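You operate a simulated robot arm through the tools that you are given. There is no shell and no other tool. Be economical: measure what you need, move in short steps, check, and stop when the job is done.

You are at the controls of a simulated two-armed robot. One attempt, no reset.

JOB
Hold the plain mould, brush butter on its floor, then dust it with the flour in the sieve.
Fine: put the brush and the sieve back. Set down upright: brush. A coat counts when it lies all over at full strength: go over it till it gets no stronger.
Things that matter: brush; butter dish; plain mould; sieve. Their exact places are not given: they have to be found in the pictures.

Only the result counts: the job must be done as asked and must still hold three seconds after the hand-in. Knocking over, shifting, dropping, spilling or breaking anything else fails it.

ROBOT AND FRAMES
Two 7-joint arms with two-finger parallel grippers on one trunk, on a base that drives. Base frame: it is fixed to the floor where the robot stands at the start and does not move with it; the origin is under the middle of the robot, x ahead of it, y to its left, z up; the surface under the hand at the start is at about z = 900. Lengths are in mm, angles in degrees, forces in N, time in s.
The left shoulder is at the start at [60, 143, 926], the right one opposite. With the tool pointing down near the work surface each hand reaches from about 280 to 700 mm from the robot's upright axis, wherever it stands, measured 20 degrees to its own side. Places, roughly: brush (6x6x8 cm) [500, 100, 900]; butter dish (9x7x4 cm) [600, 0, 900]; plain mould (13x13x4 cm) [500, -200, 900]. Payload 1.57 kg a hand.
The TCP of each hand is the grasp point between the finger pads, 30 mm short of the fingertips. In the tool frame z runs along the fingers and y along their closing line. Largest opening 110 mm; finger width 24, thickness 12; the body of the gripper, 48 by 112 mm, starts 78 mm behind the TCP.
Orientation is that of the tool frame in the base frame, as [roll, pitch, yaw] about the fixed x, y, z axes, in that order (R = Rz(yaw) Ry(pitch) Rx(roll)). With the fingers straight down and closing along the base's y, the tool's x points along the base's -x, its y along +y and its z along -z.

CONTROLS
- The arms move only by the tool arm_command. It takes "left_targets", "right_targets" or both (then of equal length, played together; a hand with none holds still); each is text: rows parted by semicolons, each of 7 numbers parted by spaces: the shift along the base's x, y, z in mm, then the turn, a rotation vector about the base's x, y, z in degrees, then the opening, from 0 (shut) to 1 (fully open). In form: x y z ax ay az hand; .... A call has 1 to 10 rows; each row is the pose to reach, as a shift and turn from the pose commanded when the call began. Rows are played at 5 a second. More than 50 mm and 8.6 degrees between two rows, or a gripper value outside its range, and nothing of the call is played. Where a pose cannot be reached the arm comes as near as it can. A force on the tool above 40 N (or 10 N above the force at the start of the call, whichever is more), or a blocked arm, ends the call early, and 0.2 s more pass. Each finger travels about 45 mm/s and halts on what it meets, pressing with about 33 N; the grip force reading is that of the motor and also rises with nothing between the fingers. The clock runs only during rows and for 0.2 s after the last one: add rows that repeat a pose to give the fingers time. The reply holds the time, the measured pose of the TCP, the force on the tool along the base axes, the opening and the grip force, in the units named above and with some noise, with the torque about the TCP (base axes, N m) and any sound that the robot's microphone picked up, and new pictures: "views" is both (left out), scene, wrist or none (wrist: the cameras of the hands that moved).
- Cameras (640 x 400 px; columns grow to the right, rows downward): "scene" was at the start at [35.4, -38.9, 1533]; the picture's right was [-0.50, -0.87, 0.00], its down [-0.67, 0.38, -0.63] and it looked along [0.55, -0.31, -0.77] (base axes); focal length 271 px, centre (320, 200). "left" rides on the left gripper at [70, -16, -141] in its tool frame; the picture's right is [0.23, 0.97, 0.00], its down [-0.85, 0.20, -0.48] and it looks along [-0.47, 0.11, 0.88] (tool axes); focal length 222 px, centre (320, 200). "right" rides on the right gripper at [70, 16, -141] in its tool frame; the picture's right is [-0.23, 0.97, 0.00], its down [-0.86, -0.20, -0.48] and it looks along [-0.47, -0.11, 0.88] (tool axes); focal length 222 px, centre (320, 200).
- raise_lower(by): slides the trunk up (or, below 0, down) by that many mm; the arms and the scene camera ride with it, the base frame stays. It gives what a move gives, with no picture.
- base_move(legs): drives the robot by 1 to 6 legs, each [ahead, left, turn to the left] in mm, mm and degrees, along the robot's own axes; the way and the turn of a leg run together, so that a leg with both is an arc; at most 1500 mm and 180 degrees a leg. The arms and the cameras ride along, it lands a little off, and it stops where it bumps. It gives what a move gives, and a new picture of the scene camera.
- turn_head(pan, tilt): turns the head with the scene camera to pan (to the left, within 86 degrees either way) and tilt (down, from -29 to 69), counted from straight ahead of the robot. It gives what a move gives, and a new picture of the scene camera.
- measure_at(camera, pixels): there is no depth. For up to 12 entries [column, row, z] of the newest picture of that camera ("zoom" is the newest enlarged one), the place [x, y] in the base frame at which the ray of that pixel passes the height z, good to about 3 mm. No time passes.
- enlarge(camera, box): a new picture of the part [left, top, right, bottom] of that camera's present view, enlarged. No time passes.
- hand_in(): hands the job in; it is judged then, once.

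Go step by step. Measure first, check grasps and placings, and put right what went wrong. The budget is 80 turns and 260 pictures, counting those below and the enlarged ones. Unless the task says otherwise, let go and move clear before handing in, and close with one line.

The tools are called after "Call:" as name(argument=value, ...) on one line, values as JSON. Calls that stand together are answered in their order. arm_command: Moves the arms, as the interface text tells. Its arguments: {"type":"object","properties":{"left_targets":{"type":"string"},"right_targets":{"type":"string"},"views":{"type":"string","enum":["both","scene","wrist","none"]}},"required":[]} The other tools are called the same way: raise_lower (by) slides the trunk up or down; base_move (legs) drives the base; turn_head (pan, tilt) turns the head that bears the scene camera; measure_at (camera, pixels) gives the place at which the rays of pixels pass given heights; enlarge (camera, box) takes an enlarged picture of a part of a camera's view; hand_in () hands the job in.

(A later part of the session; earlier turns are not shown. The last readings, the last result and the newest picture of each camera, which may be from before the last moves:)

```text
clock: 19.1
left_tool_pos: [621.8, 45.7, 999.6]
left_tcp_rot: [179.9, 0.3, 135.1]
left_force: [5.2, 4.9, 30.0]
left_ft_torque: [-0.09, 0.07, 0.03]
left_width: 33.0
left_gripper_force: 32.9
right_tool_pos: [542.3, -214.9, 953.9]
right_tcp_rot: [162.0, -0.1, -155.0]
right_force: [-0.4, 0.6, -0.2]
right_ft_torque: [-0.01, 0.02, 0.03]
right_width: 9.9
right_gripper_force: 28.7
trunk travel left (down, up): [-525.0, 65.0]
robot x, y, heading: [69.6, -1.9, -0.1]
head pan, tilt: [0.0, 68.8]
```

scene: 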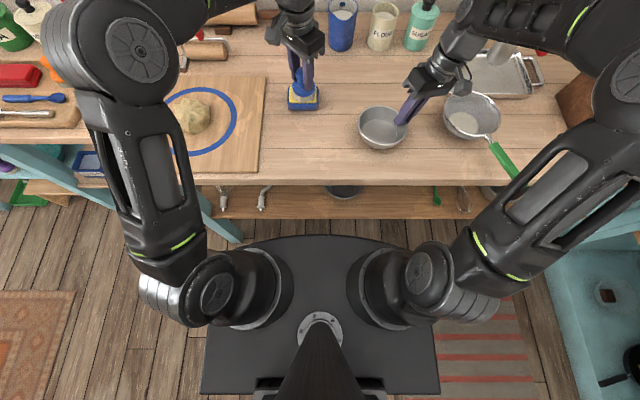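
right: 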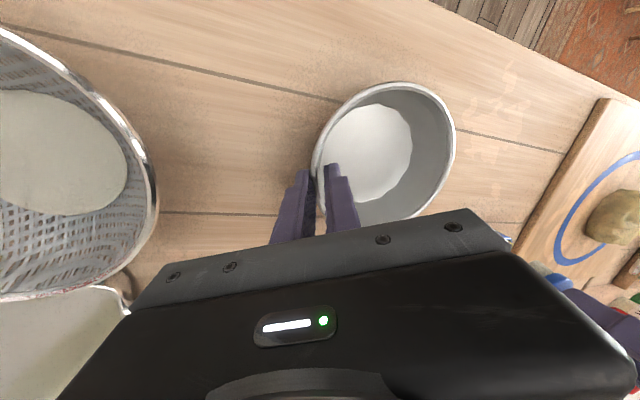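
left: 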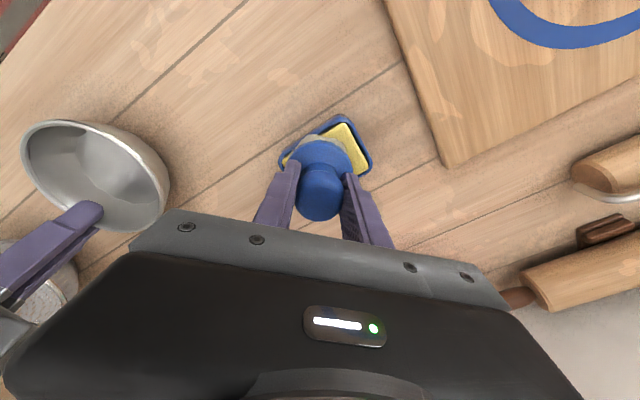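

Firm contact at TCP ≈1001 (30 N). Lift off and look at the bristles for butter.

Call:
arm_command(left_targets="0 0 3 0 0 0 0; 0 0 3 0 0 0 0; 0 0 15 0 0 0 0; 0 0 50 0 0 0 0; 0 -25 55 0 0 0 0; 0 -60 55 0 0 0 0")

Call:
enlarge(camera="scene", box=[250, 20, 450, 160])

Call:
enlarge(camera="right", box=[300, 60, 640, 270])

```text
clock: 20.4
left_tool_pos: [619.2, -14.5, 1052.3]
left_tcp_rot: [179.9, -0.1, 135.1]
left_force: [-0.3, 0.6, -1.0]
left_ft_torque: [0.02, 0.02, 0.03]
left_width: 33.1
left_gripper_force: 33.0
right_tool_pos: [542.8, -215.5, 953.6]
right_tcp_rot: [162.0, 0.0, -155.0]
right_force: [-1.4, -0.2, 6.8]
right_ft_torque: [0.13, -0.02, 0.06]
right_width: 10.3
right_gripper_force: 28.4
trunk travel left (down, up): [-525.0, 65.0]
robot x, y, heading: [70.7, 0.3, -0.2]
head pan, tilt: [0.0, 68.8]
```

scene: 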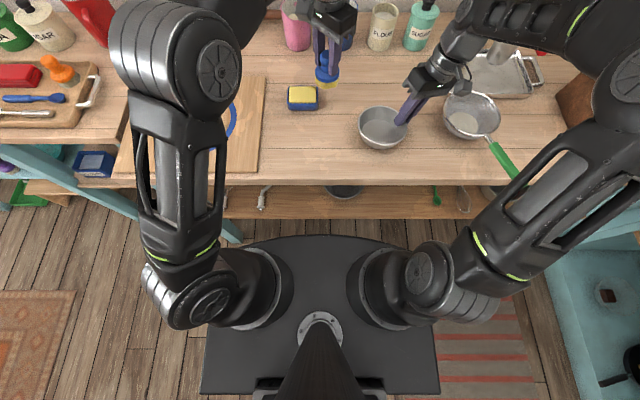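
left: 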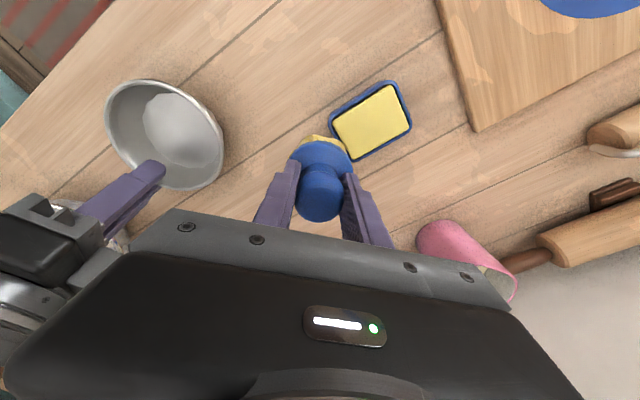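

```text
2.86 times, centred on (350, 90) of scene
```

zoom: 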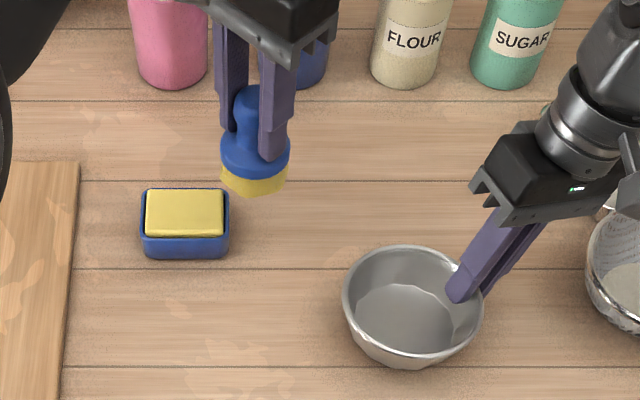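

```text
1.88 times, centred on (470, 165) of right
```

zoom: 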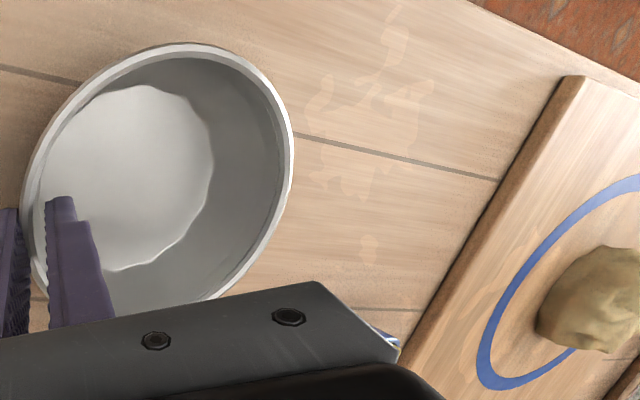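

Bristles are loaded with butter (yellow at zoom (252,178)). Measure the mould's present position and flatness.

Call:
enlarge(camera="scene", box=[340, 80, 440, 170])

```text
4.44 times, centred on (390, 125) of scene
```

zoom: 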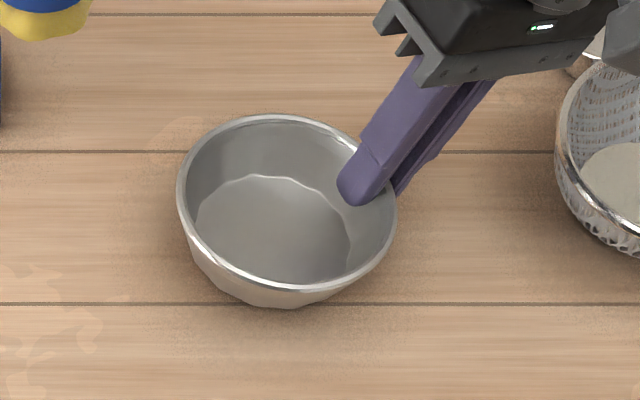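

Call:
measure_at(camera="zoom", pixels=[[178, 200, 942], [396, 210, 942], [285, 115, 942], [292, 291, 942], [194, 222, 905], [350, 250, 905], [270, 175, 905], [277, 308, 900]])

```text
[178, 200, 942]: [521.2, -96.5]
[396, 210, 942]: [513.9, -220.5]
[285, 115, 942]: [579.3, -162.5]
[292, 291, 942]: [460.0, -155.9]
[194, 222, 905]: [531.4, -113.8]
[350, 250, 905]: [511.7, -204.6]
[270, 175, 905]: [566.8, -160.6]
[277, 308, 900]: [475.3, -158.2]
```

Mould centre now ≈(520,-159), floor radius ≈46. Bring the brush over it with 20° more yaw (narrow side toward the right gripper) and lower to just above the floor.

Call:
arm_command(left_targets="-20 -29 0 0 0 -4 0; -40 -58 0 0 0 -8 0; -60 -87 0 0 0 -12 0; -80 -116 -3 0 0 -16 0; -101 -142 -6 0 0 -20 0; -101 -142 -6 0 0 -20 0; -101 -142 -40 0 0 -20 0; -101 -142 -74 0 0 -20 0; -101 -142 -78 0 0 -20 0")

Call:
enlarge(camera="scene", box=[320, 60, 460, 170])

```text
clock: 22.3
left_tool_pos: [521.8, -153.9, 979.0]
left_tcp_rot: [179.8, 0.2, 115.1]
left_force: [-1.5, 4.4, 1.6]
left_ft_torque: [-0.43, -0.1, -0.07]
left_width: 33.1
left_gripper_force: 33.1
right_tool_pos: [544.8, -220.6, 951.8]
right_tcp_rot: [162.3, 0.1, -155.4]
right_force: [-0.5, -1.2, 5.7]
right_ft_torque: [0.77, 0.15, 0.13]
right_width: 10.4
right_gripper_force: 28.2
trunk travel left (down, up): [-525.0, 65.0]
robot x, y, heading: [71.6, 2.4, 0.1]
head pan, tilt: [0.0, 68.8]
stopped in row 9 (left hand): the force on the tool passed its limit at 43 N (the readings are from after the stop); the commanded pose is now the measured one
```

scene: 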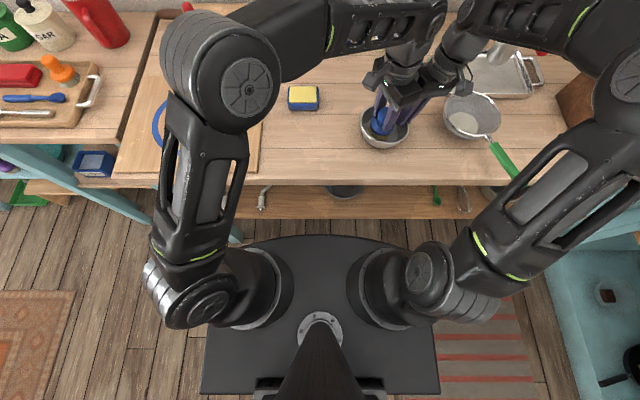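
left: 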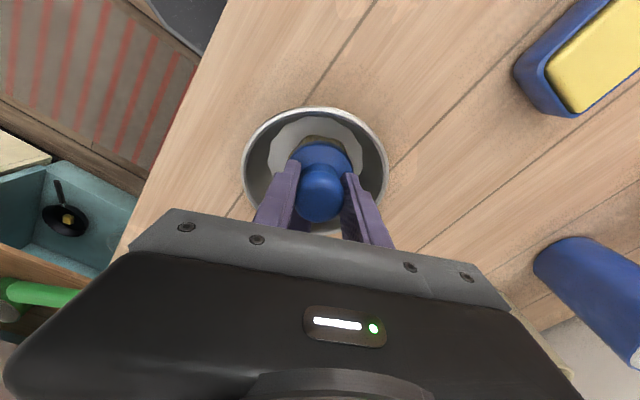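

```text
3.64 times, centred on (390, 115) of scene
```

zoom: 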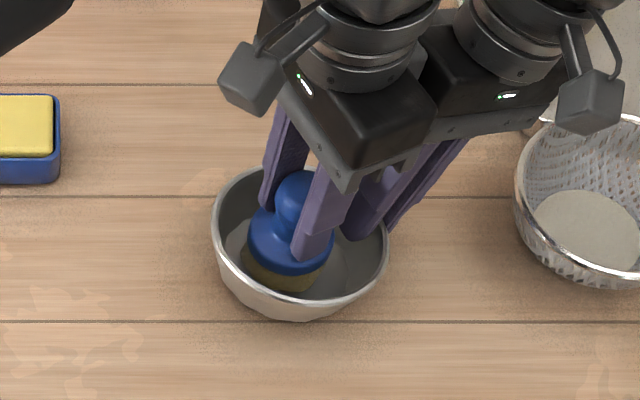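

The two gripper bodies touched (left stopped at z 979). I'll back off: then stand the brush on the mould floor, and regrasp it with the left hand leaning away from the right one.

Call:
arm_command(left_targets="0 0 10 0 0 0 0; -3 6 25 0 0 0 0; -6 12 60 0 0 0 0; -6 60 75 0 0 0 0; -6 100 75 0 0 0 0", views="scene")

Call:
enlarge(camera="scene", box=[340, 80, 440, 170])

```text
refused: row 4 steps farther than a row can; nothing moved
```

```text
4.44 times, centred on (390, 125) of scene
```

zoom: 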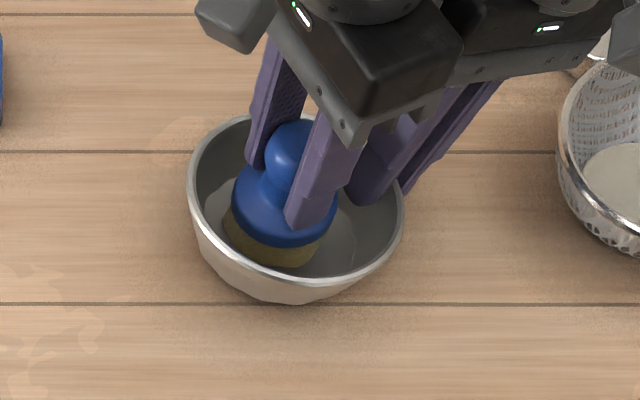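

Call:
arm_command(left_targets="0 0 10 0 0 0 0; -3 6 25 0 0 0 0; -6 12 60 0 0 0 0; -6 50 75 0 0 0 0; -6 90 75 0 0 0 0", views="scene")

Call:
enlarge(camera="scene", box=[340, 80, 440, 170])

```text
clock: 23.5
left_tool_pos: [519.0, -62.3, 1057.8]
left_tcp_rot: [179.9, 0.2, 115.0]
left_force: [0.3, -0.9, -1.0]
left_ft_torque: [0.01, 0.0, 0.02]
left_width: 32.9
left_gripper_force: 32.8
right_tool_pos: [544.7, -218.4, 951.9]
right_tcp_rot: [162.5, 0.1, -155.3]
right_force: [-0.1, 1.1, 16.2]
right_ft_torque: [0.46, -0.11, 0.0]
right_width: 10.3
right_gripper_force: 28.6
trunk travel left (down, up): [-525.0, 65.0]
robot x, y, heading: [70.5, -3.7, 0.4]
head pan, tilt: [0.0, 68.8]
```

scene: 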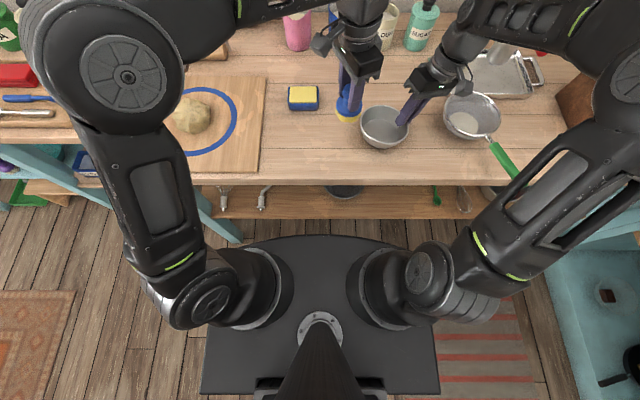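

```text
4.44 times, centred on (390, 125) of scene
```

zoom: 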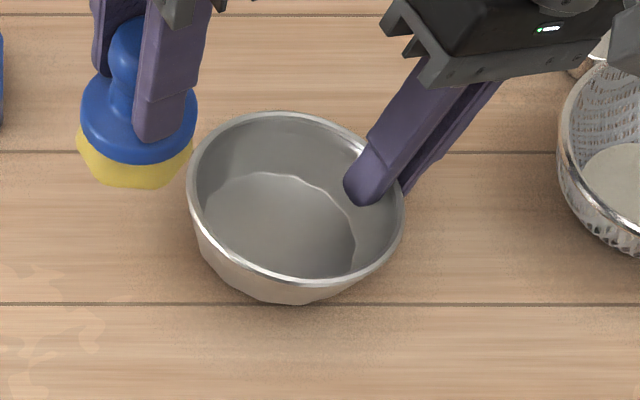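

Call:
measure_at(camera="zoom", pixels=[[188, 195, 942], [404, 208, 942], [290, 112, 942], [298, 286, 942], [204, 215, 905], [356, 245, 905], [275, 172, 905], [284, 304, 900]])

```text
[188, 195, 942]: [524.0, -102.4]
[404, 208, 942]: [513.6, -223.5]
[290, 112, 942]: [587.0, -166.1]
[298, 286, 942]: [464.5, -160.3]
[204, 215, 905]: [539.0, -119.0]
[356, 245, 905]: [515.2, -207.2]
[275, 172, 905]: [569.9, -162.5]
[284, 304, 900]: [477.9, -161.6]
```

Mould centre ≈(523,-163), floor still bare. Take the brush to the side away from the right hand, (517,-149), and lower toward the floor.

Call:
arm_command(left_targets="0 -40 0 0 0 0 0; -2 -80 -3 0 0 0 0; -2 -87 -15 0 0 0 0; -2 -87 -45 0 0 0 0; -2 -87 -75 0 0 0 0; -2 -87 -84 0 0 0 0; -2 -87 -84 0 0 0 0", views="scene")

Call:
enlarge(camera="scene", box=[340, 80, 440, 170])

```text
clock: 25.1
left_tool_pos: [513.8, -151.3, 970.8]
left_tcp_rot: [179.8, 0.4, 115.1]
left_force: [1.4, -2.1, 7.5]
left_ft_torque: [-0.06, 0.11, 0.05]
left_width: 33.0
left_gripper_force: 33.1
right_tool_pos: [542.6, -217.7, 952.0]
right_tcp_rot: [162.3, 0.1, -155.3]
right_force: [-2.0, 8.8, 16.2]
right_ft_torque: [0.54, -0.59, 0.11]
right_width: 10.1
right_gripper_force: 28.2
trunk travel left (down, up): [-525.0, 65.0]
robot x, y, heading: [69.1, 5.2, -0.1]
head pan, tilt: [0.0, 68.8]
```

scene: 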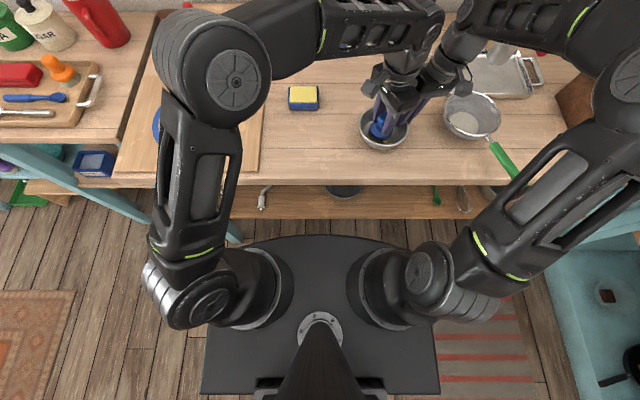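

```text
4.44 times, centred on (390, 125) of scene
```

zoom: 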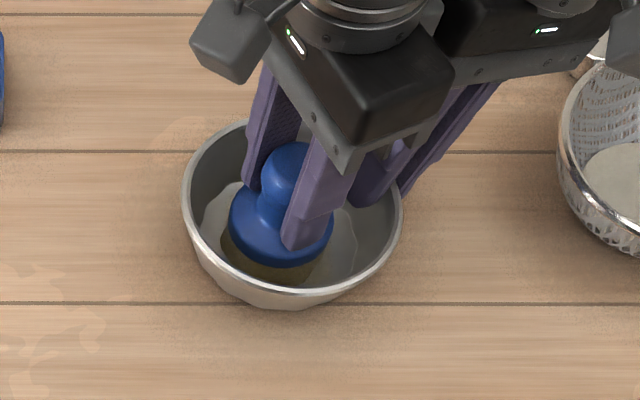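

Brush rests on the floor (7.5 N). Open, lean the hand 25° about the closing axis in place, regrip.

Call:
arm_command(left_targets="0 0 0 0 0 0 0.45; 0 0 0 0 0 0 0.45; 0 0 0 0 0 0 0.45; 0 0 1 -7.5 -3.5 0 0.45; 0 0 1 -15 -7 0 0.45; 0 0 2 -22.6 -10.6 0 0.45; 0 0 2 -22.6 -10.6 0 0.45")

Call:
enlarge(camera="scene", box=[340, 80, 440, 170])

```text
clock: 26.7
left_tool_pos: [515.5, -150.7, 973.7]
left_tcp_rot: [179.8, 25.3, 115.1]
left_force: [1.5, 0.5, -0.8]
left_ft_torque: [0.0, -0.02, -0.04]
left_width: 49.3
left_gripper_force: 0.1
right_tool_pos: [543.2, -220.0, 951.7]
right_tcp_rot: [162.2, 0.1, -155.4]
right_force: [-1.0, -1.5, 12.2]
right_ft_torque: [0.22, -0.05, 0.06]
right_width: 10.3
right_gripper_force: 28.5
trunk travel left (down, up): [-525.0, 65.0]
robot x, y, heading: [67.9, -0.3, 0.0]
head pan, tilt: [0.0, 68.8]
```

scene: 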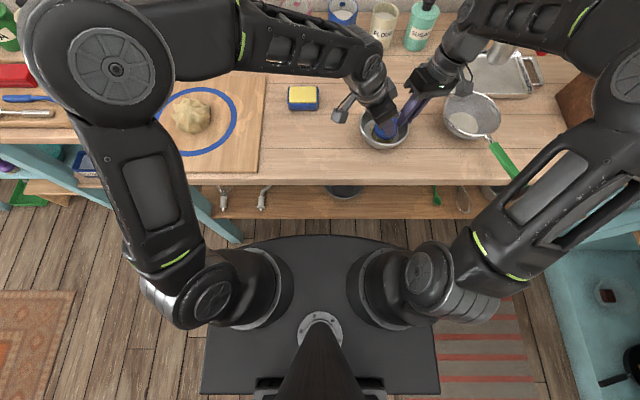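
left: 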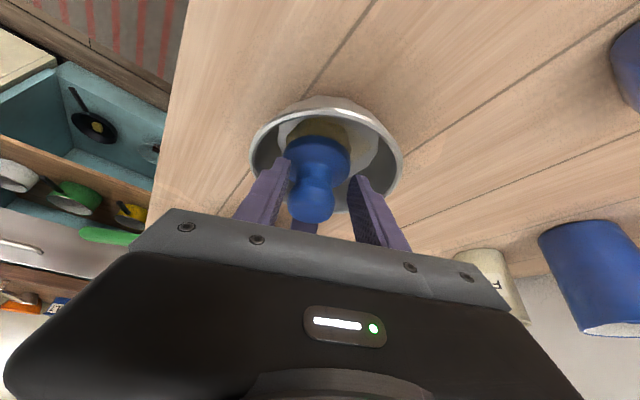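

```text
4.44 times, centred on (390, 125) of scene
```

zoom: 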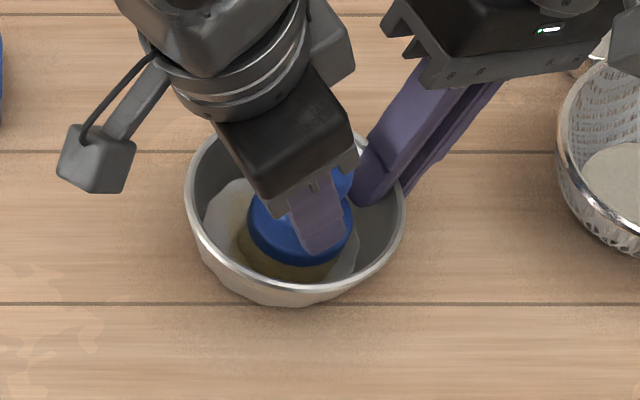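

Hand leans now, knob still between the pads. Close.

Call:
arm_command(left_targets="0 0 0 0 0 0 0; 0 0 0 0 0 0 0; 0 0 0 0 0 0 0; 0 0 0 0 0 0 0")

Call:
enlarge(camera="scene", box=[340, 80, 440, 170])

```text
clock: 27.7
left_tool_pos: [514.2, -151.0, 973.3]
left_tcp_rot: [179.8, 25.1, 115.0]
left_force: [-0.9, 0.3, 1.0]
left_ft_torque: [-0.08, 0.02, 0.0]
left_width: 32.4
left_gripper_force: 32.8
right_tool_pos: [542.6, -220.1, 949.8]
right_tcp_rot: [162.4, 0.1, -155.4]
right_force: [-1.1, -1.5, 10.9]
right_ft_torque: [0.09, -0.13, 0.01]
right_width: 10.1
right_gripper_force: 28.0
trunk travel left (down, up): [-525.0, 65.0]
robot x, y, heading: [72.7, -0.2, 0.1]
head pan, tilt: [0.0, 68.8]
```

scene: 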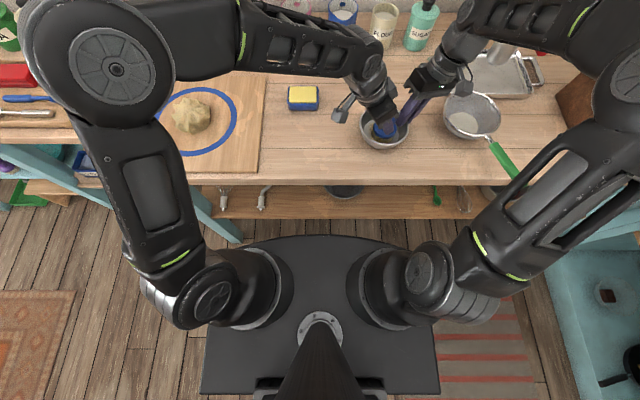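
left: 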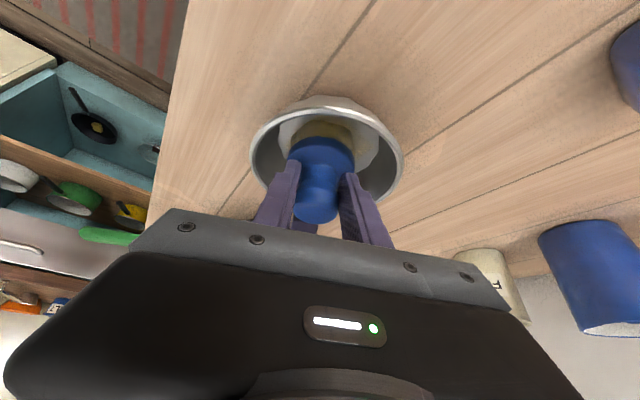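

```text
4.44 times, centred on (390, 125) of scene
```

zoom: 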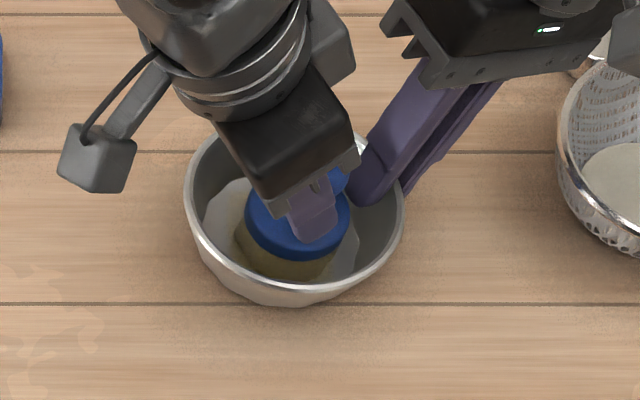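

Call:
measure_at(camera="zoom", pixels=[[297, 212, 932], [244, 212, 930], [351, 212, 930], [240, 245, 908], [288, 279, 905], [335, 245, 908], [184, 195, 942], [406, 208, 942], [204, 218, 905], [290, 306, 900], [298, 258, 925]])

```text
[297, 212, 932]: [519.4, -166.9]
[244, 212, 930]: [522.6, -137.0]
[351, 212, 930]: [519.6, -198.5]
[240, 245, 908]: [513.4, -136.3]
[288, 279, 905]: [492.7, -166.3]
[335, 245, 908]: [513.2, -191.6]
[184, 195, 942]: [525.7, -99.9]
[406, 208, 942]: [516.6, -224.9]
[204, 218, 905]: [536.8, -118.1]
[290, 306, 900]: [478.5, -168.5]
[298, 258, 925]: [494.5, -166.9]
```

Brush regripped upright, centre ≈(516,-160). Now press ~1 mm and sweep a circle of ~16 mm over the floor.

Call:
arm_command(left_targets="0 0 -1 0 0 0 0; 7 -3 -1 0 0 0 0; -9 -3 -1 0 0 0 0; -4.3 8.3 -1 0 0 0 0; 7 13 -1 0 0 0 0; 18 8 -1 0 0 0 0; 23 -3 -1 0 0 0 0; 17 -13 -1 0 0 0 0; 7 -17 -1 0 0 0 0; -4 -14 -1 0 0 0 0")

Call:
enlarge(camera="scene", box=[340, 80, 440, 170])

```text
clock: 29.3
left_tool_pos: [533.6, -147.0, 970.9]
left_tcp_rot: [179.8, 25.0, 115.2]
left_force: [-3.7, 2.4, 7.6]
left_ft_torque: [-0.14, 0.04, 0.11]
left_width: 32.3
left_gripper_force: 32.9
right_tool_pos: [545.9, -223.4, 951.9]
right_tcp_rot: [162.8, 0.3, -155.8]
right_force: [1.5, -2.0, 5.8]
right_ft_torque: [-0.2, 0.02, -0.3]
right_width: 10.1
right_gripper_force: 28.7
trunk travel left (down, up): [-525.0, 65.0]
robot x, y, heading: [68.7, -0.8, -0.2]
head pan, tilt: [0.0, 68.8]
stopped in row 7 (left hand): the force on the tool passed its limit at 40 N (the readings are from after the stop); the commanded pose is now the measured one
```

scene: 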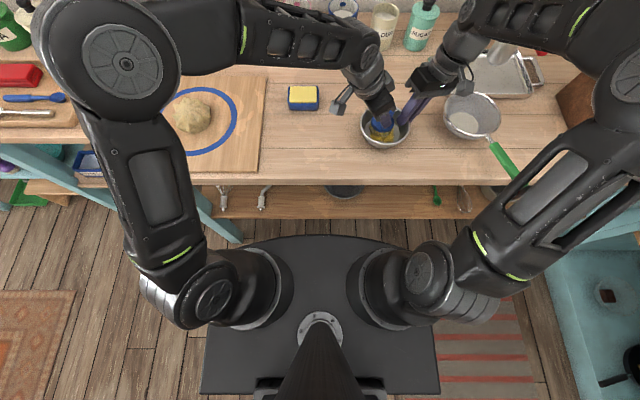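
left: 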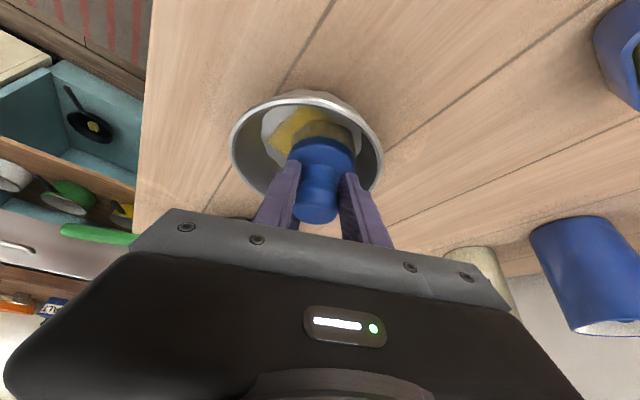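

```text
4.44 times, centred on (390, 125) of scene
```

zoom: 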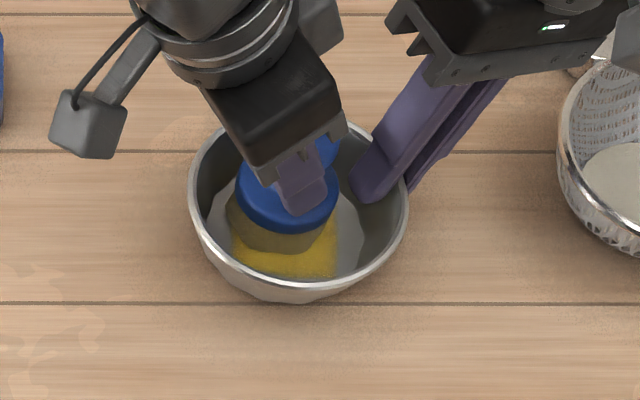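

Butter goes on (yellow patch at zoom (285,250)), but drag tripped the force limit. Continue with slightly lighter pressure round the rest of the circle.

Call:
arm_command(left_targets="0 0 0.5 0 0 0 0; 3 -8 0.5 0 0 0 0; 0 -19 0.5 0 0 0 0; -11 -22 0.5 0 0 0 0; -22 -19 0.5 0 0 0 0; -27 -8 0.5 0 0 0 0; -22 3 0.5 0 0 0 0; -11 8 0.5 0 0 0 0; -11 -8 0.5 0 0 0 0")

Call:
enlarge(camera="scene", box=[340, 80, 440, 170])

```text
clock: 30.1
left_tool_pos: [535.1, -158.0, 971.8]
left_tcp_rot: [179.7, 24.5, 115.4]
left_force: [-4.3, 5.2, 8.5]
left_ft_torque: [0.02, 0.01, 0.08]
left_width: 32.6
left_gripper_force: 32.8
right_tool_pos: [548.1, -225.1, 950.7]
right_tcp_rot: [163.4, 0.4, -156.1]
right_force: [1.6, -2.3, 6.3]
right_ft_torque: [-0.19, 0.29, -0.32]
right_width: 9.7
right_gripper_force: 27.6
trunk travel left (down, up): [-525.0, 65.0]
robot x, y, heading: [70.8, 3.1, -0.0]
head pan, tilt: [0.0, 68.8]
stopped in row 3 (left hand): the force on the tool passed its limit at 46 N (the readings are from after the stop); the commanded pose is now the measured one
```

scene: 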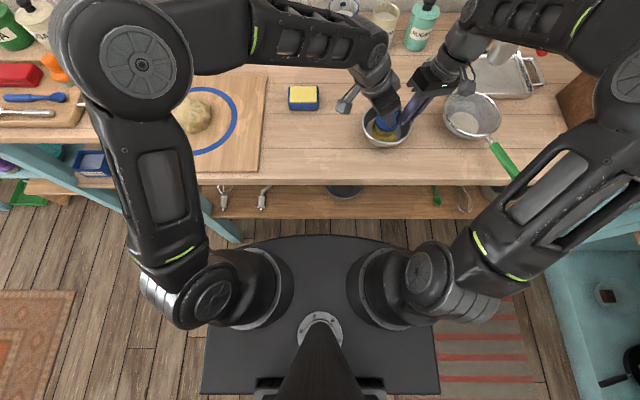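
left: 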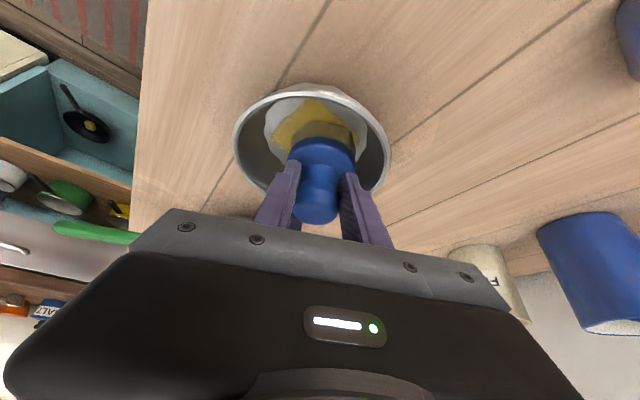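

```text
4.44 times, centred on (390, 125) of scene
```

zoom: 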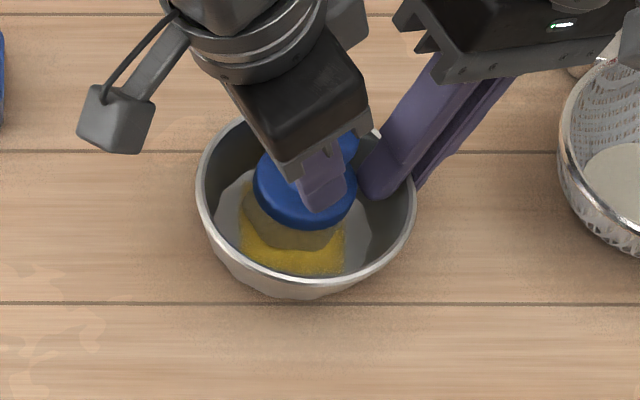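

The mould slid ~5 mm as the brush flange met the pinch finger (zoom (360,180)). Stay away from it; sweep the other sides.

Call:
arm_command(left_targets="-6 2 0.5 0 0 0 0; -13 -1 0.5 0 0 0 0; -23 -12 0.5 0 0 0 0; -29 -5 0.5 0 0 0 0; -26 9 0.5 0 0 0 0; -17 15 0.5 0 0 0 0; -7 14 0.5 0 0 0 0; 0 8 0.5 0 0 0 0; -13 0 0.5 0 0 0 0")

Call:
enlarge(camera="scene", box=[340, 80, 440, 170])

```text
clock: 32.1
left_tool_pos: [524.4, -158.8, 971.1]
left_tcp_rot: [179.8, 24.7, 115.4]
left_force: [5.5, 3.7, 15.3]
left_ft_torque: [-0.45, -0.47, 0.26]
left_width: 32.5
left_gripper_force: 33.1
right_tool_pos: [548.3, -226.8, 951.1]
right_tcp_rot: [163.3, 0.4, -156.1]
right_force: [-2.5, 0.7, 4.3]
right_ft_torque: [0.02, -0.15, 0.01]
right_width: 10.2
right_gripper_force: 28.5
trunk travel left (down, up): [-525.0, 65.0]
robot x, y, heading: [72.9, 3.3, 0.1]
head pan, tilt: [0.0, 68.8]
```

scene: 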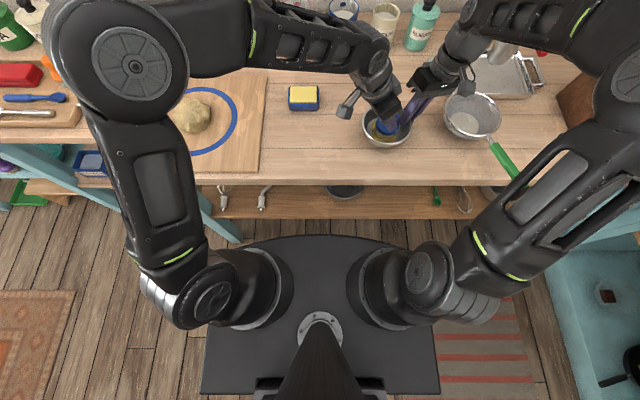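
left: 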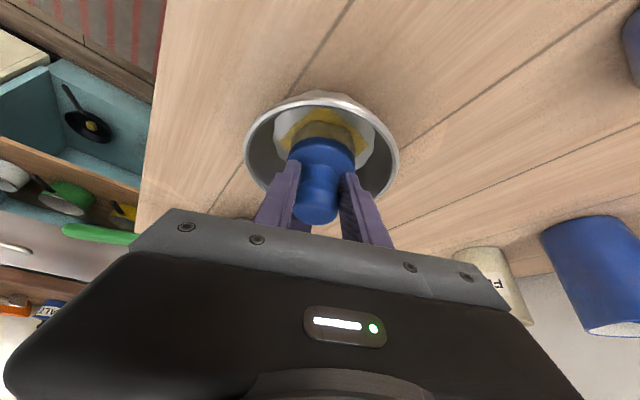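

```text
4.44 times, centred on (390, 125) of scene
```

zoom: 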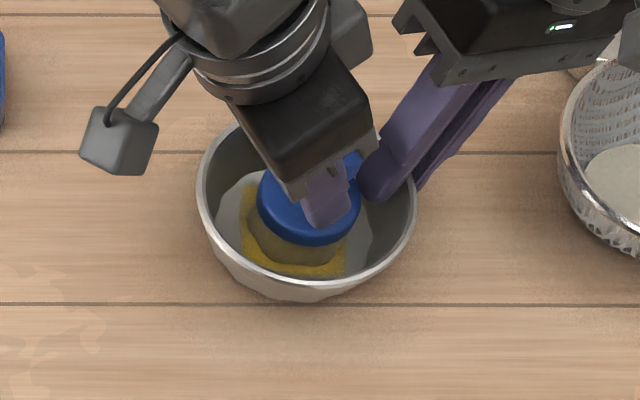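

Completed a loop. Lift the brush and look at the coverage.

Call:
arm_command(left_targets="0 0 20 0 0 0 0; 0 0 60 0 0 0 0; -10 35 80 0 0 0 0; -20 75 80 0 0 0 0; -30 110 80 0 0 0 0")

Call:
enlarge(camera="scene", box=[340, 80, 440, 170])

Call:
enlarge(camera="right", box=[280, 60, 480, 230])

```text
clock: 33.3
left_tool_pos: [495.1, -48.7, 1052.4]
left_tcp_rot: [179.9, 24.4, 115.3]
left_force: [-1.2, -0.3, -0.3]
left_ft_torque: [-0.02, 0.05, 0.03]
left_width: 32.3
left_gripper_force: 33.6
right_tool_pos: [548.4, -227.7, 950.4]
right_tcp_rot: [163.3, 0.4, -156.2]
right_force: [-0.3, -0.2, 7.4]
right_ft_torque: [0.12, 0.01, 0.03]
right_width: 9.9
right_gripper_force: 28.3
trunk travel left (down, up): [-525.0, 65.0]
robot x, y, heading: [70.0, 0.3, 0.0]
head pan, tilt: [0.0, 68.8]
```

scene: 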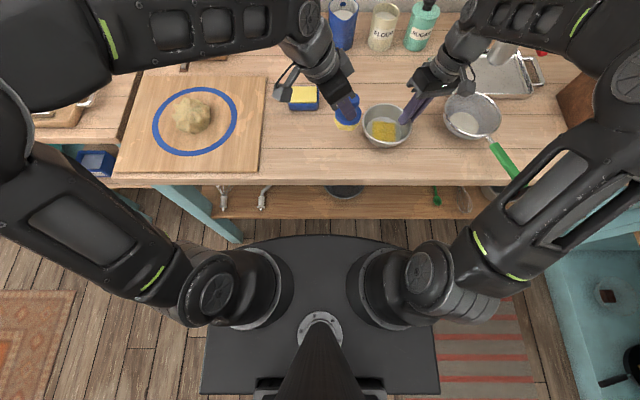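
left: 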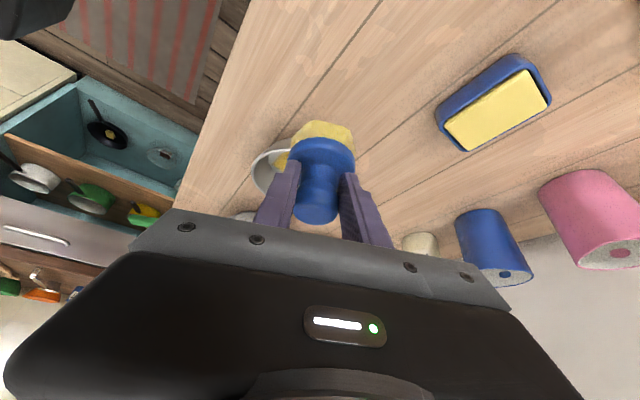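

```text
4.44 times, centred on (390, 125) of scene
```

zoom: 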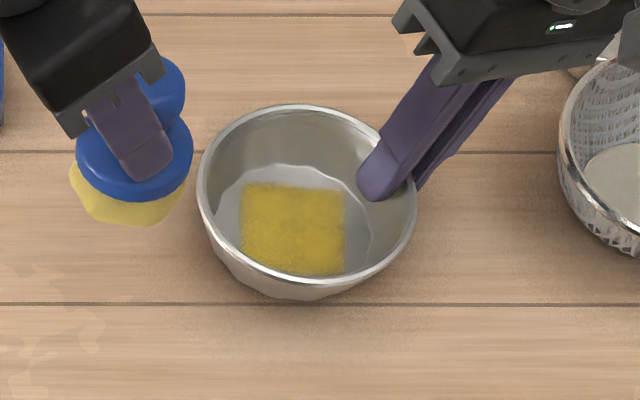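

```text
2.35 times, centred on (380, 145) of right
```

zoom: 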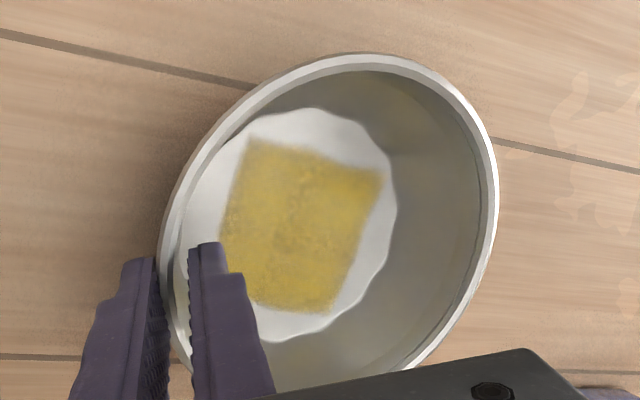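

The coat shows as a square patch on the floor (zoom (292,230)), fully yellow — the coatable field seems to be this square. Go over it again and compare the strength.

Call:
arm_command(left_targets="10 -35 0 0 0 0 0; 20 -75 0 0 0 0 0; 30 -110 -20 0 0 0 0; 30 -110 -60 0 0 0 0; 30 -110 -79.3 0 0 0 0; 20 -118 -79.3 0 0 0 0; 18 -103 -79.3 0 0 0 0; 28 -97 -79.3 0 0 0 0; 40 -101 -79.3 0 0 0 0; 30 -110 -79.3 0 0 0 0", views="none")

Call:
arm_command(left_targets="0 -5 0 0 0 0 0; -11 -9 0 0 0 0 0; -12 8 0 0 0 0 0; -2 14 0 0 0 0 0; 10 11 0 0 0 0 0; 11 2 0 0 0 0 0; 0 0 0 0 0 0 0; 0 0 20 0 0 0 0; 0 0 60 0 0 0 0; -5 40 80 0 0 0 0", views="none")

Call:
arm_command(left_targets="-10 30 0 0 0 0 0; -25 70 0 0 0 0 0", views="scene")

Call:
enlarge(camera="scene", box=[340, 80, 440, 170])

Call:
enlarge(camera="right", box=[280, 60, 480, 230])

```text
clock: 35.5
left_tool_pos: [522.6, -158.8, 971.7]
left_tcp_rot: [179.8, 24.6, 115.2]
left_force: [0.0, -0.3, 2.2]
left_ft_torque: [-0.14, -0.06, 0.01]
left_width: 32.3
left_gripper_force: 33.1
right_tool_pos: [546.9, -226.8, 950.2]
right_tcp_rot: [163.3, 0.4, -156.1]
right_force: [-2.5, -2.0, 5.5]
right_ft_torque: [-0.07, 0.1, 0.03]
right_width: 10.0
right_gripper_force: 28.1
trunk travel left (down, up): [-525.0, 65.0]
robot x, y, heading: [69.4, 0.8, 0.1]
head pan, tilt: [0.0, 68.8]
```

```text
clock: 37.7
left_tool_pos: [516.7, -118.9, 1052.6]
left_tcp_rot: [179.8, 24.6, 115.4]
left_force: [-0.2, -0.1, -0.6]
left_ft_torque: [0.02, 0.02, 0.01]
left_width: 32.5
left_gripper_force: 33.2
right_tool_pos: [548.4, -226.3, 949.8]
right_tcp_rot: [163.3, 0.3, -156.1]
right_force: [-1.5, 1.6, 5.9]
right_ft_torque: [0.15, 0.09, 0.06]
right_width: 10.1
right_gripper_force: 28.5
trunk travel left (down, up): [-525.0, 65.0]
robot x, y, heading: [71.2, 2.0, 0.1]
head pan, tilt: [0.0, 68.8]
```

```text
clock: 38.3
left_tool_pos: [490.5, -50.5, 1052.8]
left_tcp_rot: [179.7, 24.5, 115.3]
left_force: [0.1, -0.4, -0.5]
left_ft_torque: [-0.01, -0.01, 0.0]
left_width: 32.4
left_gripper_force: 32.9
right_tool_pos: [547.8, -227.3, 949.6]
right_tcp_rot: [163.3, 0.3, -156.2]
right_force: [-1.2, -0.2, 5.8]
right_ft_torque: [0.03, 0.06, 0.04]
right_width: 10.0
right_gripper_force: 28.1
trunk travel left (down, up): [-525.0, 65.0]
robot x, y, heading: [72.5, 0.4, 0.4]
head pan, tilt: [0.0, 68.8]
```

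scene: 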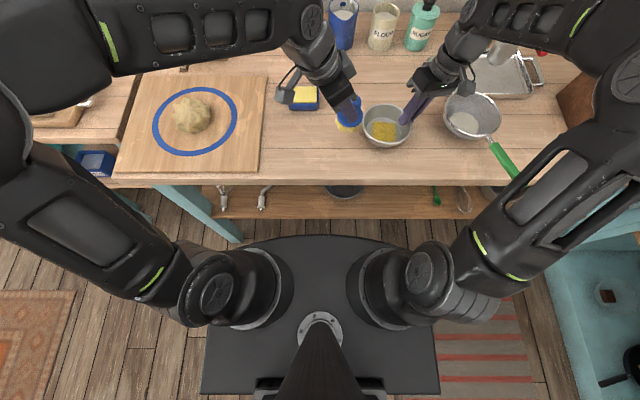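

```text
4.44 times, centred on (390, 125) of scene
```

zoom: 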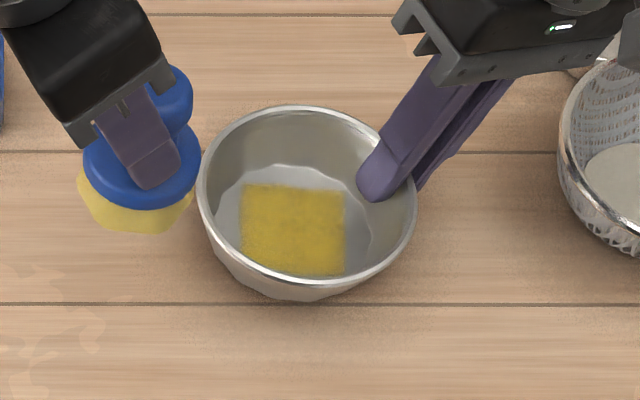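

```text
2.35 times, centred on (380, 145) of right
```

zoom: 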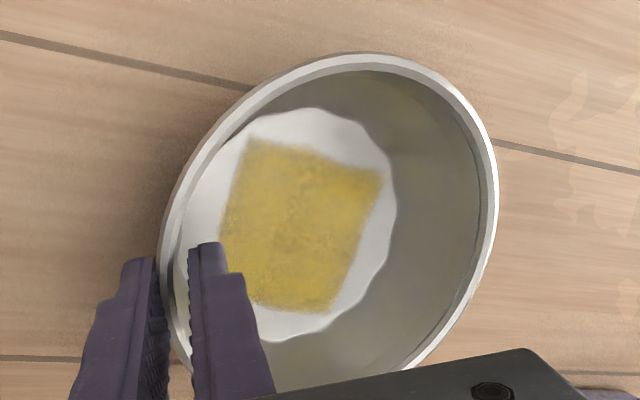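

Coverage is complete; slightly more even than before. One more pass to be sure it has saturated.

Call:
arm_command(left_targets="10 -30 0 0 0 0 0; 22 -68 0 0 0 0 0; 33 -108 -20 0 0 0 0; 33 -108 -60 0 0 0 0; 33 -108 -79.6 0 0 0 0; 22 -118 -79.6 0 0 0 0; 18 -105 -79.6 0 0 0 0; 22 -96 -79.6 0 0 0 0; 34 -94 -79.6 0 0 0 0; 44 -98 -79.6 0 0 0 0", views="none")

Call:
arm_command(left_targets="2 -8 0 0 0 0 0; -4 -14 0 0 0 0 0; -11 -17 0 0 0 0 0; -22 -20 0 0 0 0 0; -18 -10 0 0 0 0 0; -11 -10 0 0 0 0 0; -11 -10 20 0 0 0 0; -11 -10 60 0 0 0 0; -16 30 80 0 0 0 0; -25 70 80 0 0 0 0", views="scene")

Call:
enlarge(camera="scene", box=[340, 80, 440, 170])

Call:
enlarge(camera="right", box=[280, 60, 480, 230])

```text
clock: 40.5
left_tool_pos: [534.3, -147.1, 972.6]
left_tcp_rot: [-180.0, 24.5, 115.4]
left_force: [-9.3, -6.8, -0.8]
left_ft_torque: [-0.48, 0.61, -0.08]
left_width: 32.7
left_gripper_force: 33.2
right_tool_pos: [550.4, -226.6, 950.8]
right_tcp_rot: [163.3, 0.5, -156.1]
right_force: [9.4, 7.0, -1.7]
right_ft_torque: [0.13, -0.45, -0.78]
right_width: 10.5
right_gripper_force: 27.9
trunk travel left (down, up): [-525.0, 65.0]
robot x, y, heading: [69.0, 4.1, 0.2]
head pan, tilt: [0.0, 68.8]
```

```text
clock: 42.7
left_tool_pos: [510.2, -75.5, 1048.4]
left_tcp_rot: [179.9, 24.5, 115.2]
left_force: [0.8, -0.5, -1.4]
left_ft_torque: [0.0, 0.04, -0.01]
left_width: 32.4
left_gripper_force: 32.8
right_tool_pos: [548.3, -225.7, 950.9]
right_tcp_rot: [163.3, 0.4, -156.1]
right_force: [-3.1, -0.2, 4.4]
right_ft_torque: [0.04, 0.06, 0.03]
right_width: 10.0
right_gripper_force: 28.7
trunk travel left (down, up): [-525.0, 65.0]
robot x, y, heading: [71.2, 2.4, -0.1]
head pan, tilt: [0.0, 68.8]
```

scene: 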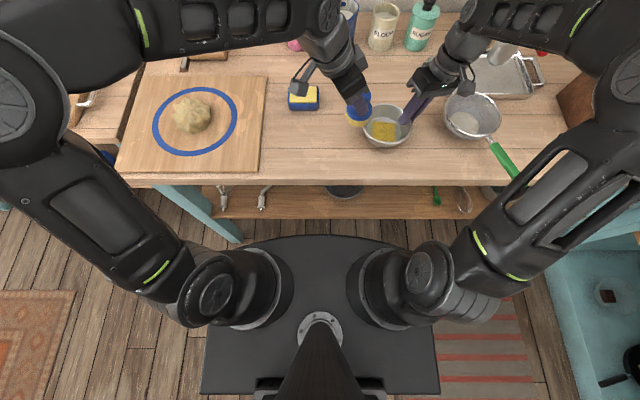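

```text
4.44 times, centred on (390, 125) of scene
```

zoom: 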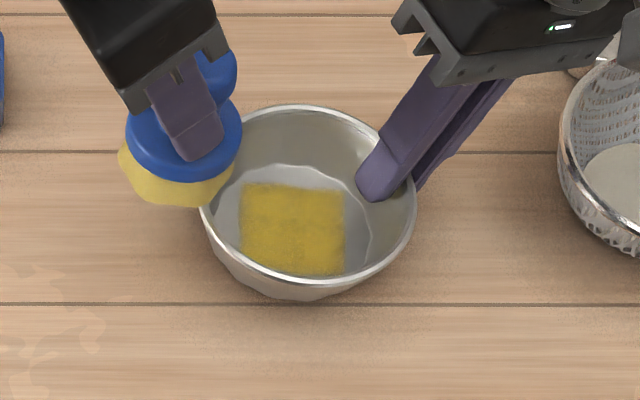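

```text
2.35 times, centred on (380, 145) of right
```

zoom: 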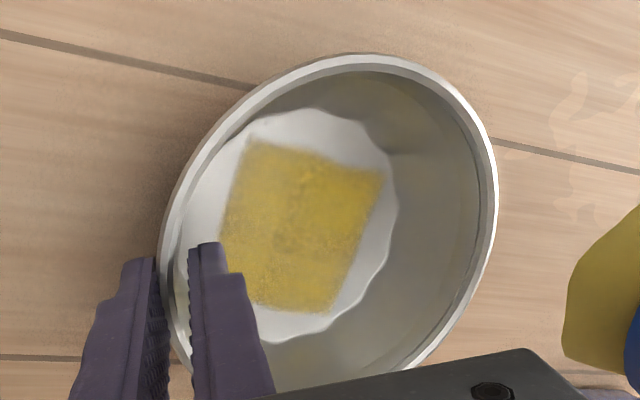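

The coat got stronger again (more saturated), so it isn't saturated yet. Do more loops in one go, then compare.

Call:
arm_command(left_targets="4 -40 0 0 0 0 0; 12 -83 -10 0 0 0 0; 12 -83 -50 0 0 0 0; 12 -83 -77 0 0 0 0; 1 -91 -77 0 0 0 0; 0 -75 -77 0 0 0 0; 10 -70 -77 0 0 0 0; 22 -74 -77 0 0 0 0; 22 -83 -77 0 0 0 0; 12 -89 -77 0 0 0 0", views="none")

Call:
arm_command(left_targets="-11 -2 0 0 0 0 0; -12 14 0 0 0 0 0; -2 19 0 0 0 0 0; 10 15 0 0 0 0 0; 10 6 0 0 0 0 0; 0 0 0 0 0 0 0; -11 -2 0 0 0 0 0; -12 14 0 0 0 0 0; -2 19 0 0 0 0 0; 10 15 0 0 0 0 0", views="none")

Call:
arm_command(left_targets="0 -9 0 0 0 0 0; -10 -15 0 0 0 0 0; -21 -17 0 0 0 0 0; -10 -9 0 0 0 0 0; -10 -9 20 0 0 0 0; -10 -9 60 0 0 0 0; -12 31 80 0 0 0 0; -20 75 80 0 0 0 0", views="scene")

Call:
enlarge(camera="scene", box=[340, 80, 440, 170])

Call:
enlarge(camera="right", box=[280, 60, 480, 230])

```text
clock: 44.9
left_tool_pos: [524.1, -164.5, 976.4]
left_tcp_rot: [179.8, 24.3, 115.4]
left_force: [2.4, 5.8, -0.2]
left_ft_torque: [0.26, -0.06, 0.19]
left_width: 32.3
left_gripper_force: 33.7
right_tool_pos: [547.4, -227.5, 949.6]
right_tcp_rot: [163.3, 0.3, -156.2]
right_force: [-2.7, -4.8, 3.9]
right_ft_torque: [-0.1, 0.05, 0.09]
right_width: 10.1
right_gripper_force: 28.3
trunk travel left (down, up): [-525.0, 65.0]
robot x, y, heading: [68.6, 3.5, -0.0]
head pan, tilt: [0.0, 68.8]
```

```text
clock: 47.1
left_tool_pos: [533.3, -148.6, 975.1]
left_tcp_rot: [179.9, 24.5, 115.4]
left_force: [0.2, 0.0, -0.6]
left_ft_torque: [0.02, 0.0, 0.01]
left_width: 32.5
left_gripper_force: 32.7
right_tool_pos: [548.3, -227.0, 948.7]
right_tcp_rot: [163.3, 0.3, -156.1]
right_force: [0.8, 1.3, -0.3]
right_ft_torque: [-0.01, -0.01, 0.01]
right_width: 10.2
right_gripper_force: 27.9
trunk travel left (down, up): [-525.0, 65.0]
robot x, y, heading: [65.0, -1.3, -0.0]
head pan, tilt: [0.0, 68.8]
```

```text
clock: 48.9
left_tool_pos: [513.2, -76.8, 1057.4]
left_tcp_rot: [179.8, 24.4, 115.3]
left_force: [0.5, 0.2, 0.1]
left_ft_torque: [0.01, 0.02, -0.02]
left_width: 32.5
left_gripper_force: 32.5
right_tool_pos: [547.0, -226.6, 951.7]
right_tcp_rot: [163.3, 0.3, -156.1]
right_force: [-2.6, 0.6, 2.8]
right_ft_torque: [0.06, 0.05, 0.02]
right_width: 10.5
right_gripper_force: 28.1
trunk travel left (down, up): [-525.0, 65.0]
robot x, y, heading: [73.4, 2.2, 0.2]
head pan, tilt: [0.0, 68.8]
```

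scene: 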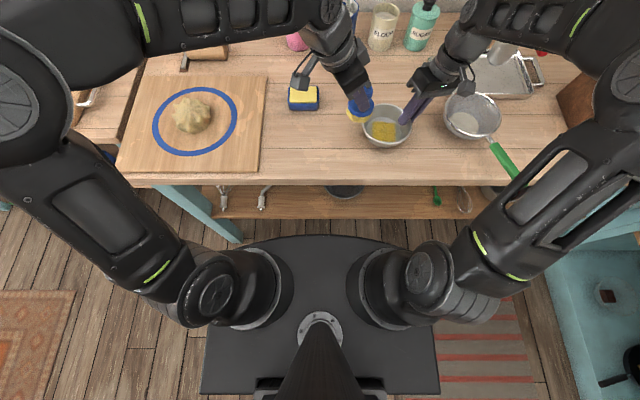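

```text
4.44 times, centred on (390, 125) of scene
```

zoom: 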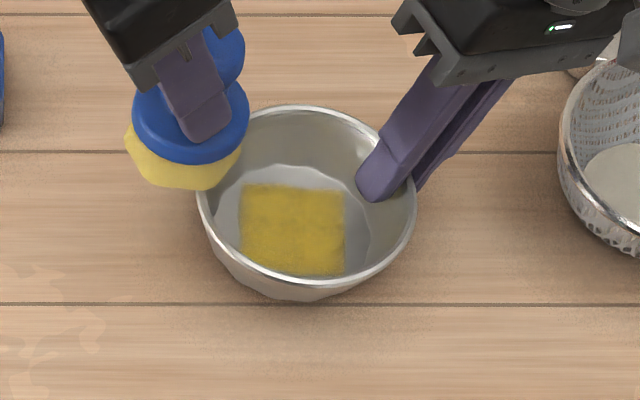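

```text
2.35 times, centred on (380, 145) of right
```

zoom: 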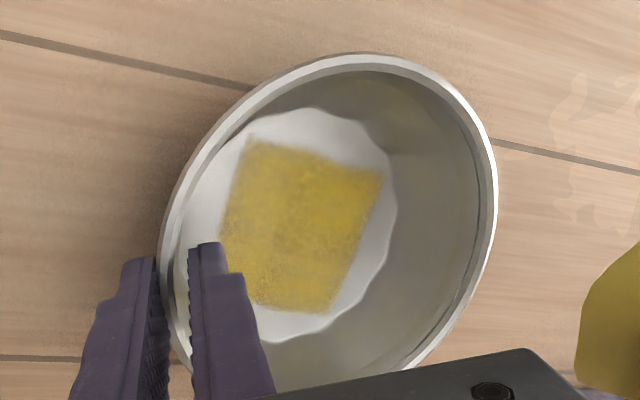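

That pass ran at z≈975–976, barely touching. Repeat at z≈971 with real contact.

Call:
arm_command(left_targets="4 -40 0 0 0 0 0; 10 -82 -10 0 0 0 0; 10 -82 -50 0 0 0 0; 10 -82 -80 0 0 0 0; 10 -82 -85.5 0 0 0 0; -1 -90 -85.5 0 0 0 0; -2 -74 -85.5 0 0 0 0; 8 -69 -85.5 0 0 0 0; 20 -73 -85.5 0 0 0 0; 20 -82 -85.5 0 0 0 0", views="none")

```text
clock: 51.1
left_tool_pos: [534.6, -153.8, 970.9]
left_tcp_rot: [179.7, 24.6, 115.5]
left_force: [-6.5, 14.3, 24.0]
left_ft_torque: [0.0, 0.03, 0.18]
left_width: 32.7
left_gripper_force: 33.2
right_tool_pos: [548.0, -228.0, 951.2]
right_tcp_rot: [163.5, 0.3, -156.3]
right_force: [5.4, -9.9, -9.3]
right_ft_torque: [-0.3, -0.38, -0.24]
right_width: 10.3
right_gripper_force: 28.6
trunk travel left (down, up): [-525.0, 65.0]
robot x, y, heading: [69.3, -1.3, 0.2]
head pan, tilt: [0.0, 68.8]
```

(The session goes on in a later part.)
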